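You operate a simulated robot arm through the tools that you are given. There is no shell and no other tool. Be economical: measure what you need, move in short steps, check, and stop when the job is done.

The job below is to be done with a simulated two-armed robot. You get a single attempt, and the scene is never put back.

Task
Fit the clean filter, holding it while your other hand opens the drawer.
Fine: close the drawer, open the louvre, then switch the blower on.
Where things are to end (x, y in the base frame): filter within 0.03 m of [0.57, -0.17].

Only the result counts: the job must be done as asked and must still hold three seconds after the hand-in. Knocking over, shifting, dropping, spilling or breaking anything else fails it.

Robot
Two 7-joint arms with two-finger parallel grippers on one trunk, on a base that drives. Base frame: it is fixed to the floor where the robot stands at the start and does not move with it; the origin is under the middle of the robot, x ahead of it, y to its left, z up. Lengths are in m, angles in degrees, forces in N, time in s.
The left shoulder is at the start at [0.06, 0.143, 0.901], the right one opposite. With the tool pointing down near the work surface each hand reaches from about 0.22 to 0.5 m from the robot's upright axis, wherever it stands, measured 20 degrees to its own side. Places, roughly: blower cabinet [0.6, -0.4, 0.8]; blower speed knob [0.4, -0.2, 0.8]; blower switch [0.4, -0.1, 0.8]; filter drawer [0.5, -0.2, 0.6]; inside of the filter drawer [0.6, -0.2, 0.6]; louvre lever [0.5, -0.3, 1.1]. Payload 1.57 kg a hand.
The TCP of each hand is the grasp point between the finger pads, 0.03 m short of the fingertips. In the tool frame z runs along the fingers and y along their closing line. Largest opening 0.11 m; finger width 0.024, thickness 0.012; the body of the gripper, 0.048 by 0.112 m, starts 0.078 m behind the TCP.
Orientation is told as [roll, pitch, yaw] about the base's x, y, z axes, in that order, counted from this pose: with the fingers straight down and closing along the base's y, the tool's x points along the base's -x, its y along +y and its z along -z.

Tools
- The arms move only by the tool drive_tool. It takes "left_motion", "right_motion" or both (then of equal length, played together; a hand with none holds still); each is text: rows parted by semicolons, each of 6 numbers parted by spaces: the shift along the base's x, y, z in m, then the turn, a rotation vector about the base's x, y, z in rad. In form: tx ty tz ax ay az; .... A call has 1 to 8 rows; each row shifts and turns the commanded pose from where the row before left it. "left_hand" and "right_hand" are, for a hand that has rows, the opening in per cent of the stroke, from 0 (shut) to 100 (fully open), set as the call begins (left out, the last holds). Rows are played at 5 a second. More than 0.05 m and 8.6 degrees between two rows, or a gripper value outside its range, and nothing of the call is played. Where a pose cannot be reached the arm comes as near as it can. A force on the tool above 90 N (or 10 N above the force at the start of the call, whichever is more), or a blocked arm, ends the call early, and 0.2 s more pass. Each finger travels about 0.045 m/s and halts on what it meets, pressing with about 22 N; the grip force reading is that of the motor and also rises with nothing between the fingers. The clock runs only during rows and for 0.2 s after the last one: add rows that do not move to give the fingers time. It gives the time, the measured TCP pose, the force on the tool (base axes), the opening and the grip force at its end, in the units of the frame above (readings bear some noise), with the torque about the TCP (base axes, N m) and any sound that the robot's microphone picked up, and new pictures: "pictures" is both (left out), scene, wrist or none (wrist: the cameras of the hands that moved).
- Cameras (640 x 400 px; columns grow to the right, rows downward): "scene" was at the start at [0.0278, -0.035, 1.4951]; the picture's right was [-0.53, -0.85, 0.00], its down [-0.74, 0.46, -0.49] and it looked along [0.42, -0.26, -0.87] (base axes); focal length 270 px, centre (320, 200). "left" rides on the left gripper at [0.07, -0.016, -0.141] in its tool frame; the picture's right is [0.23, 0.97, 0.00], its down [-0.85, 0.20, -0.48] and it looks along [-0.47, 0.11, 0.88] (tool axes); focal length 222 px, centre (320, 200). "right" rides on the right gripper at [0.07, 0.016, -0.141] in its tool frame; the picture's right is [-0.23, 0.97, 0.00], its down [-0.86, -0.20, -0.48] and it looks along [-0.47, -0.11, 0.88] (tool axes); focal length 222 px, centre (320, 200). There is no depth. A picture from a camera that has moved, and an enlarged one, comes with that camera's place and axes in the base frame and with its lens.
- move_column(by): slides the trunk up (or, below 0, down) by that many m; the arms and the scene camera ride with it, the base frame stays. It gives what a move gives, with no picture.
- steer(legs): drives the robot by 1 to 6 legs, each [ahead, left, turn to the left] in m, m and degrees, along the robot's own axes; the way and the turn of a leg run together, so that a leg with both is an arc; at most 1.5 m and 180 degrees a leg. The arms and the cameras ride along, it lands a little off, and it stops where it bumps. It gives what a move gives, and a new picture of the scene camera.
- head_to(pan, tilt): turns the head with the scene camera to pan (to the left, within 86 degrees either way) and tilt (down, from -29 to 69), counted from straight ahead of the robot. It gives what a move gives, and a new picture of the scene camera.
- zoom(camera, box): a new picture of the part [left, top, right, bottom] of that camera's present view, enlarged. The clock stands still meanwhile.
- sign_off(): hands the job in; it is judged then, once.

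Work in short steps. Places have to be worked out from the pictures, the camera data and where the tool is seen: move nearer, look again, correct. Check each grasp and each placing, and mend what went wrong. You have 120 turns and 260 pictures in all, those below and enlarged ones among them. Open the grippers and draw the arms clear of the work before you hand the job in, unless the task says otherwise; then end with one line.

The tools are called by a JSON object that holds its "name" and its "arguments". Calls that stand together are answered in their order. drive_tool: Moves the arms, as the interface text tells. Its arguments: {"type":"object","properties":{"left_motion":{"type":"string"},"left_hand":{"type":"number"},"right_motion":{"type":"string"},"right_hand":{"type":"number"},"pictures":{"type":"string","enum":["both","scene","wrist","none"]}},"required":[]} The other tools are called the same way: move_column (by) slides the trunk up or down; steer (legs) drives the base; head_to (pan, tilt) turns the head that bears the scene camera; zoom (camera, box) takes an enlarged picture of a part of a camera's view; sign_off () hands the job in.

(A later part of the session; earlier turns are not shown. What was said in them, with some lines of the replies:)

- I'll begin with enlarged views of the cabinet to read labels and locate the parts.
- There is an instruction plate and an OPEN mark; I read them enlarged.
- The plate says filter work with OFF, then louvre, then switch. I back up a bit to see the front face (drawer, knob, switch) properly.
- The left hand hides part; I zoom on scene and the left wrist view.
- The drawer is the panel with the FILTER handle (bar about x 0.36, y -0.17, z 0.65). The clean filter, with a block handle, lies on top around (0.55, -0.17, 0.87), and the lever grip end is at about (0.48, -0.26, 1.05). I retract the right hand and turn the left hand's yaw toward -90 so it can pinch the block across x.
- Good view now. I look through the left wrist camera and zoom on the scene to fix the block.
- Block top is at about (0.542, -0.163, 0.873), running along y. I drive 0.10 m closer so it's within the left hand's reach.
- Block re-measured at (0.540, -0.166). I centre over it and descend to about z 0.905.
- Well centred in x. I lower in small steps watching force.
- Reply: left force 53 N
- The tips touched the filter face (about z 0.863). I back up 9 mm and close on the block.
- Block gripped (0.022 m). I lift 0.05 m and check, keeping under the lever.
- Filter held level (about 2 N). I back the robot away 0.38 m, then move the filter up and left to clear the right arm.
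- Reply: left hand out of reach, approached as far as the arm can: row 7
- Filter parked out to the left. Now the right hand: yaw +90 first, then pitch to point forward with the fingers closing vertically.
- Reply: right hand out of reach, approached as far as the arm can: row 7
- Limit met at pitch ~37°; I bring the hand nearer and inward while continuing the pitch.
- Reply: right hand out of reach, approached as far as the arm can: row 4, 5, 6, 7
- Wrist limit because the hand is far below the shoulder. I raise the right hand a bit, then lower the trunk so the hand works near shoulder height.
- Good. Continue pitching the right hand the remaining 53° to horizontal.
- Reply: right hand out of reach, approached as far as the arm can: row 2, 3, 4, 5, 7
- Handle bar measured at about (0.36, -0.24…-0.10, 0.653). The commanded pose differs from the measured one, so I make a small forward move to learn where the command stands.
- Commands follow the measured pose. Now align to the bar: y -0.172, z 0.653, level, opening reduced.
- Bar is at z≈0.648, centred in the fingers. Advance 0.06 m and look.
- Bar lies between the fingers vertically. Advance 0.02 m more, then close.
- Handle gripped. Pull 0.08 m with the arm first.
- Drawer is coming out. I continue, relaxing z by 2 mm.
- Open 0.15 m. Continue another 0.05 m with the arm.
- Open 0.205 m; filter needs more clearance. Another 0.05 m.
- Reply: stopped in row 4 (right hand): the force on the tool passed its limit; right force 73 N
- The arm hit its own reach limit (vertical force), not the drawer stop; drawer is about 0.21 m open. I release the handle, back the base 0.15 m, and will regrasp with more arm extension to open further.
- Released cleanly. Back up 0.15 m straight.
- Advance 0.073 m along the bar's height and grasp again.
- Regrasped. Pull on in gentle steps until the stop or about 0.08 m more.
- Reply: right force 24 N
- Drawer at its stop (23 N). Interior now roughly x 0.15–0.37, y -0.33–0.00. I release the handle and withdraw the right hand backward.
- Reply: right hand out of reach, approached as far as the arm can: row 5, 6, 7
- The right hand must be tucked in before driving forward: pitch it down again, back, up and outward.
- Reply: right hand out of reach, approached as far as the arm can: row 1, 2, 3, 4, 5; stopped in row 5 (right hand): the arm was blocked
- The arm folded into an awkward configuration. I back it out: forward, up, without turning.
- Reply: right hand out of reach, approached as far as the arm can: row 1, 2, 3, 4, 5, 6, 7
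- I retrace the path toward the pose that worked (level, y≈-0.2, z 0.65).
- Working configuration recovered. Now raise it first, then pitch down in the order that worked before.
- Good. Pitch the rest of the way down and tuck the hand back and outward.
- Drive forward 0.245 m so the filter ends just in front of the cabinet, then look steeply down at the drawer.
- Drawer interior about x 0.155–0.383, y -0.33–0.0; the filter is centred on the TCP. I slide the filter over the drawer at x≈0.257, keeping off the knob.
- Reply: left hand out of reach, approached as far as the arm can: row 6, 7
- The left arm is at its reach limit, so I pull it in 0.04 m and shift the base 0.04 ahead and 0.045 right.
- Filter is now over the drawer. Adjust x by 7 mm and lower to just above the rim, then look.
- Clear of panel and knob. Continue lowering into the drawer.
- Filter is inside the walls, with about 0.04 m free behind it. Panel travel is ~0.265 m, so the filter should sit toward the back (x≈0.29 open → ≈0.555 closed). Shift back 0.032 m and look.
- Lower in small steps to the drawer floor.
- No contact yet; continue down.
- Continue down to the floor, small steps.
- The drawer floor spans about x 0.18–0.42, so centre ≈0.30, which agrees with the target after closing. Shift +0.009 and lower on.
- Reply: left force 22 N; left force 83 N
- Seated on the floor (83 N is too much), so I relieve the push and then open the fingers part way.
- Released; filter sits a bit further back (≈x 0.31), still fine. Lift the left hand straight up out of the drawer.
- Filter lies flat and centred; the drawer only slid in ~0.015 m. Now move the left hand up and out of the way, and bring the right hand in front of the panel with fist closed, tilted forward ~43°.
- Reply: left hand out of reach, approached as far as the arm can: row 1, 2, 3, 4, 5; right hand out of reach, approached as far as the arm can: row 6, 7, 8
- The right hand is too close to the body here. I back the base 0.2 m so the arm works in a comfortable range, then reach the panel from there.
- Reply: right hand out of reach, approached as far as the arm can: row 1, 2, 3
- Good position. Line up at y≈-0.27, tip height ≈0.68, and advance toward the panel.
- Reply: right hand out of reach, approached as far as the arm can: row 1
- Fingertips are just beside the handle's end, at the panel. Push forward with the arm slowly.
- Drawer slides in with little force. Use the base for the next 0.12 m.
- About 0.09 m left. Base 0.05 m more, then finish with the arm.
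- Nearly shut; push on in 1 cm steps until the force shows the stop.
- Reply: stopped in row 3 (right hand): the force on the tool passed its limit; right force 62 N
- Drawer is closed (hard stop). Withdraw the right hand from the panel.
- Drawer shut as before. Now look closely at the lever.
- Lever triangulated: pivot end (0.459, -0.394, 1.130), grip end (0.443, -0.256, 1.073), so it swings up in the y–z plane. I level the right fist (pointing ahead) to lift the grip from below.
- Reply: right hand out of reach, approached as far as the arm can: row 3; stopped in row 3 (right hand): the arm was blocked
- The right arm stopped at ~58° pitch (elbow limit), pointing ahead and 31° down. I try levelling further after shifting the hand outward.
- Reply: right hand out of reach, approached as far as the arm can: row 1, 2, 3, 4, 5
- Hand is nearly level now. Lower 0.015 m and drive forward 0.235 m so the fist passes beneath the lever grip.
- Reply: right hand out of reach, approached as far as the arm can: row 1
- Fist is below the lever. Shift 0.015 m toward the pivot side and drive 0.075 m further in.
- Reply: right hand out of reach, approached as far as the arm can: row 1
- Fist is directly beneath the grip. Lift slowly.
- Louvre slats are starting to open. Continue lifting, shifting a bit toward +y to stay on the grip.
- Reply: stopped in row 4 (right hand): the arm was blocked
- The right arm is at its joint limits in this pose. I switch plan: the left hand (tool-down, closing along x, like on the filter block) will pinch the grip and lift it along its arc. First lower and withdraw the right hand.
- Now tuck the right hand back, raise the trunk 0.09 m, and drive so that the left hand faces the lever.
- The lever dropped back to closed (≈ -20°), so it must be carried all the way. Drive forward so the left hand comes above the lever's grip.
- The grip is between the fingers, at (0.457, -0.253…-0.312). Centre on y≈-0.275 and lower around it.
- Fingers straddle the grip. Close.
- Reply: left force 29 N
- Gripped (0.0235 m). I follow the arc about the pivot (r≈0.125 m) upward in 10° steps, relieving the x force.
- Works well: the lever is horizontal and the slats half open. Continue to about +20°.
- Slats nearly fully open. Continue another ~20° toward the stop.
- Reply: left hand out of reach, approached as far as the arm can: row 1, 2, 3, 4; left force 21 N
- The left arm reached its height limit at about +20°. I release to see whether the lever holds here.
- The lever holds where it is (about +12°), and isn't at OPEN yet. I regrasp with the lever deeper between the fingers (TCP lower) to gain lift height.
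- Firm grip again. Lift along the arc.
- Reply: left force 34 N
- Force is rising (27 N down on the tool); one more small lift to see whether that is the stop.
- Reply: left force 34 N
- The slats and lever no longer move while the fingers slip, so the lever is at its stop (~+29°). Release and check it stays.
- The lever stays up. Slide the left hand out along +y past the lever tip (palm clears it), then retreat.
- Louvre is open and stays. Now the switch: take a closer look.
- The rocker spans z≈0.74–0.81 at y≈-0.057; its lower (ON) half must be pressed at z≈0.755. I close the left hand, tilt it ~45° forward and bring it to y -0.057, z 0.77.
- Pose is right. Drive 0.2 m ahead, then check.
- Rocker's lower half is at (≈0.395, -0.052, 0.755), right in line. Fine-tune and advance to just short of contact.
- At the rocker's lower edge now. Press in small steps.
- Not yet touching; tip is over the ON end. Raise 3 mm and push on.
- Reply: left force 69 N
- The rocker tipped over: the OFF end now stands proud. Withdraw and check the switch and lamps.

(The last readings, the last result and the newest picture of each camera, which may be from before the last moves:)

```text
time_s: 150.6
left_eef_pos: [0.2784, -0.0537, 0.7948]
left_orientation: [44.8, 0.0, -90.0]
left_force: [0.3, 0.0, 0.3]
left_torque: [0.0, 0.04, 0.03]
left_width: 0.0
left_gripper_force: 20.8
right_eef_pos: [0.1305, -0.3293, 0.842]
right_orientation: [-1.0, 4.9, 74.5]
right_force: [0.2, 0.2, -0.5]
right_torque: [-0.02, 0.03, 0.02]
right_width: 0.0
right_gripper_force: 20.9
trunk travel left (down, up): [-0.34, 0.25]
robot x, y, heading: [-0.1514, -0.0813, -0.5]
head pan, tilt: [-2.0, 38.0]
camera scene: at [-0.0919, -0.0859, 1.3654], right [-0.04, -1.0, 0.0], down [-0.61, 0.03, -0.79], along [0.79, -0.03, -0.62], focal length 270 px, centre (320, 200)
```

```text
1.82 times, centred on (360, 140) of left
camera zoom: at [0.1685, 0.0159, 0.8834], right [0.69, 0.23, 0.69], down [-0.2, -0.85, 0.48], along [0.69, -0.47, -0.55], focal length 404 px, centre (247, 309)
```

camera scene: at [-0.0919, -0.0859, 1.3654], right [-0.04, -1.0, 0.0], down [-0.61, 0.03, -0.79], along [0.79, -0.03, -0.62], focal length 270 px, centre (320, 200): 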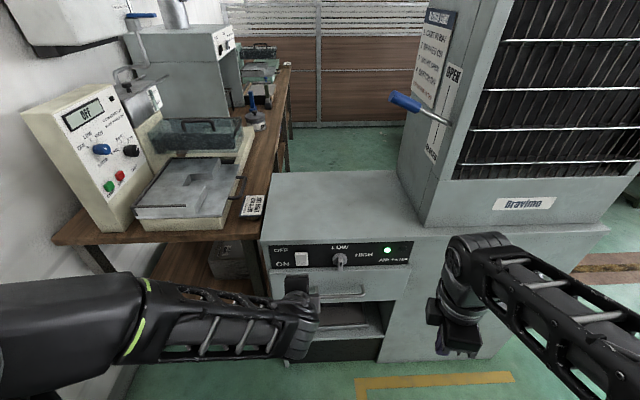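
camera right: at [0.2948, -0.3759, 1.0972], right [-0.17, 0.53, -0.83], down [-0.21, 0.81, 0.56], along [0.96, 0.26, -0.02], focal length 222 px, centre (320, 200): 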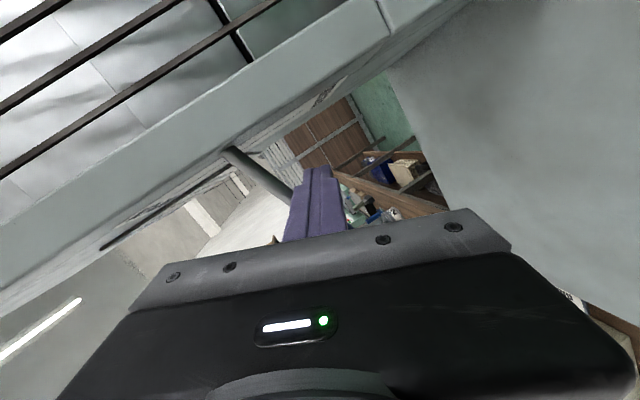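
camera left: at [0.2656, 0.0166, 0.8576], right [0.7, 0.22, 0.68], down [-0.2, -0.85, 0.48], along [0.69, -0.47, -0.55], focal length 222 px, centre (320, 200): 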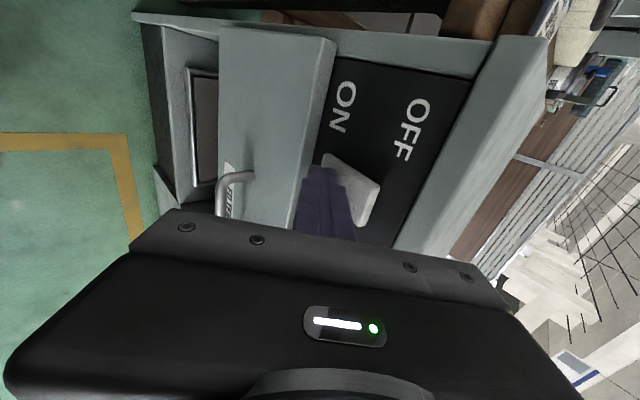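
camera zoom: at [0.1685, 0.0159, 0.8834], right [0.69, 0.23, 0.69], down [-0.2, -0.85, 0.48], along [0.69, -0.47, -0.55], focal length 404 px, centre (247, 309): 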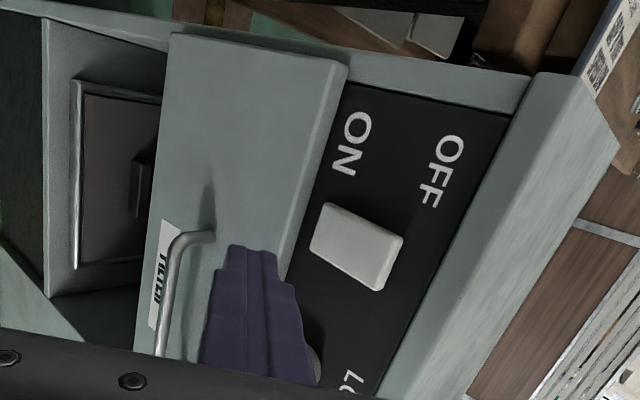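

The AIR lamp is green: blower on with the louvre open, and the drawer face is back at its closed position (x≈0.40). Now draw clear and open both grippers.

{"name": "steer", "arguments": {"legs": [[-0.3, 0, 0]]}}

{"name": "drive_tool", "arguments": {"left_motion": "0 0.01 0.01 0 0 0; 0 0.01 0.01 0 0 0; 0 0 0 0 0 0; 0 0 0 0 0 0; 0 0 0 0 0 0; 0 0 0 0 0 0; 0 0 0 0 0 0; 0 0 0 0 0 0", "right_motion": "0 0 0.01 0 0 0; 0 0 0 0 0 0; 0 0 0 0 0 0; 0 0 0 0 0 0; 0 0 0 0 0 0; 0 0 0 0 0 0; 0 0 0 0 0 0; 0 0 0 0 0 0", "left_hand": 100, "right_hand": 100, "pictures": "scene"}}

{"name": "zoom", "arguments": {"camera": "scene", "box": [250, 40, 550, 280]}}

```text
time_s: 152.6
left_eef_pos: [-0.0249, -0.0517, 0.794]
left_orientation: [44.6, -0.2, -90.3]
left_force: [-0.2, -0.4, -0.1]
left_torque: [-0.01, -0.01, -0.01]
left_width: 0.0
left_gripper_force: 21.2
right_eef_pos: [-0.1751, -0.326, 0.8415]
right_orientation: [-1.0, 4.8, 74.4]
right_force: [-0.2, 0.2, -0.1]
right_torque: [-0.03, 0.0, -0.01]
right_width: 0.0001
right_gripper_force: 21.1
trunk travel left (down, up): [-0.34, 0.25]
robot x, y, heading: [-0.4538, -0.0809, -0.5]
head pan, tilt: [-2.0, 38.0]
camera scene: at [-0.3971, -0.0834, 1.3654], right [-0.04, -1.0, 0.0], down [-0.61, 0.03, -0.79], along [0.79, -0.04, -0.62], focal length 270 px, centre (320, 200)
```

scene: 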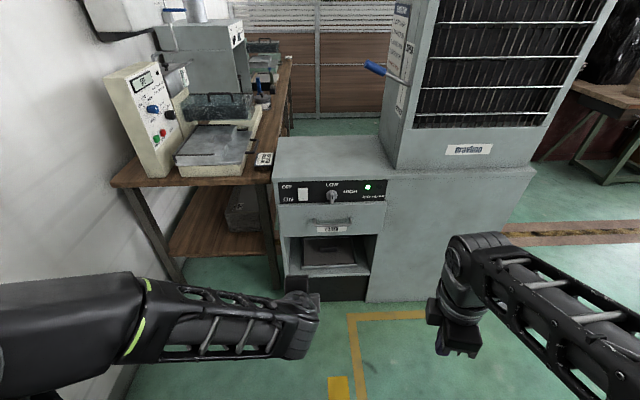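

```text
time_s: 154.4
left_eef_pos: [-0.0249, -0.0326, 0.8154]
left_orientation: [44.7, -0.2, -90.2]
left_force: [-0.3, 0.2, -0.4]
left_torque: [0.02, 0.0, 0.03]
left_width: 0.1101
left_gripper_force: 0.1
right_eef_pos: [-0.1744, -0.3265, 0.8529]
right_orientation: [-1.0, 4.8, 74.3]
right_force: [-0.1, -1.0, 0.5]
right_torque: [-0.02, 0.01, 0.01]
right_width: 0.1102
right_gripper_force: 0.1
trunk travel left (down, up): [-0.34, 0.25]
robot x, y, heading: [-0.453, -0.0811, -0.5]
head pan, tilt: [-2.0, 38.0]
camera scene: at [-0.3967, -0.0834, 1.3654], right [-0.04, -1.0, 0.0], down [-0.62, 0.03, -0.79], along [0.79, -0.04, -0.62], focal length 270 px, centre (320, 200)
```

scene: 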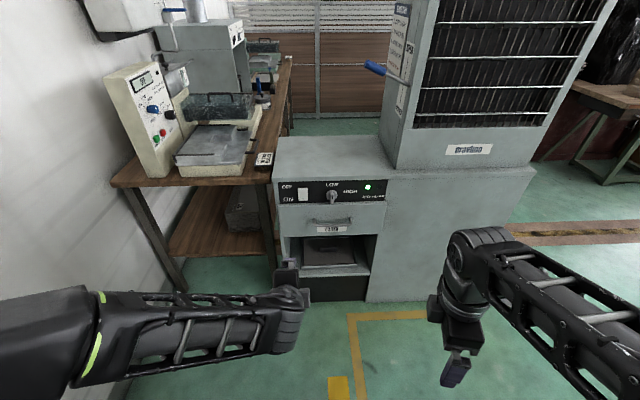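

```text
1.67 times, centred on (400, 160) of scene
camera zoom: at [-0.3967, -0.0834, 1.3654], right [-0.04, -1.0, 0.0], down [-0.62, 0.03, -0.79], along [0.79, -0.04, -0.62], focal length 450 px, centre (187, 267)
```

zoom: 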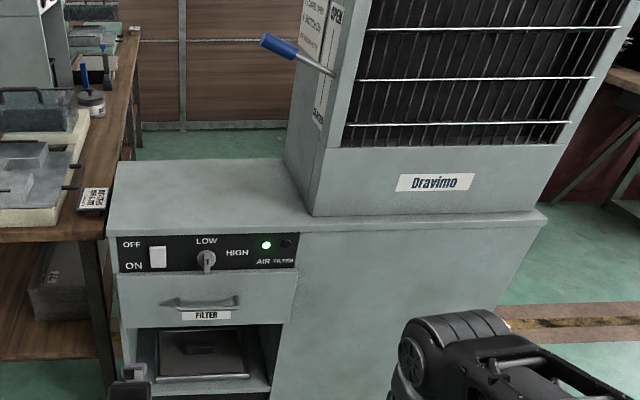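

Drawer closed, louvre open, switch on and the AIR lamp lit; both hands are open and clear, so I hand the job in.

{"name": "sign_off", "arguments": {}}

```text
The job is handed in.
```

The clean filter is in the closed drawer at about (0.565, -0.168), by my estimate from the camera views. The louvre is open and the blower is on with its green AIR lamp lit. The FILTER lamp is dark; I could not tell whether it shows a fault or a fitted filter.
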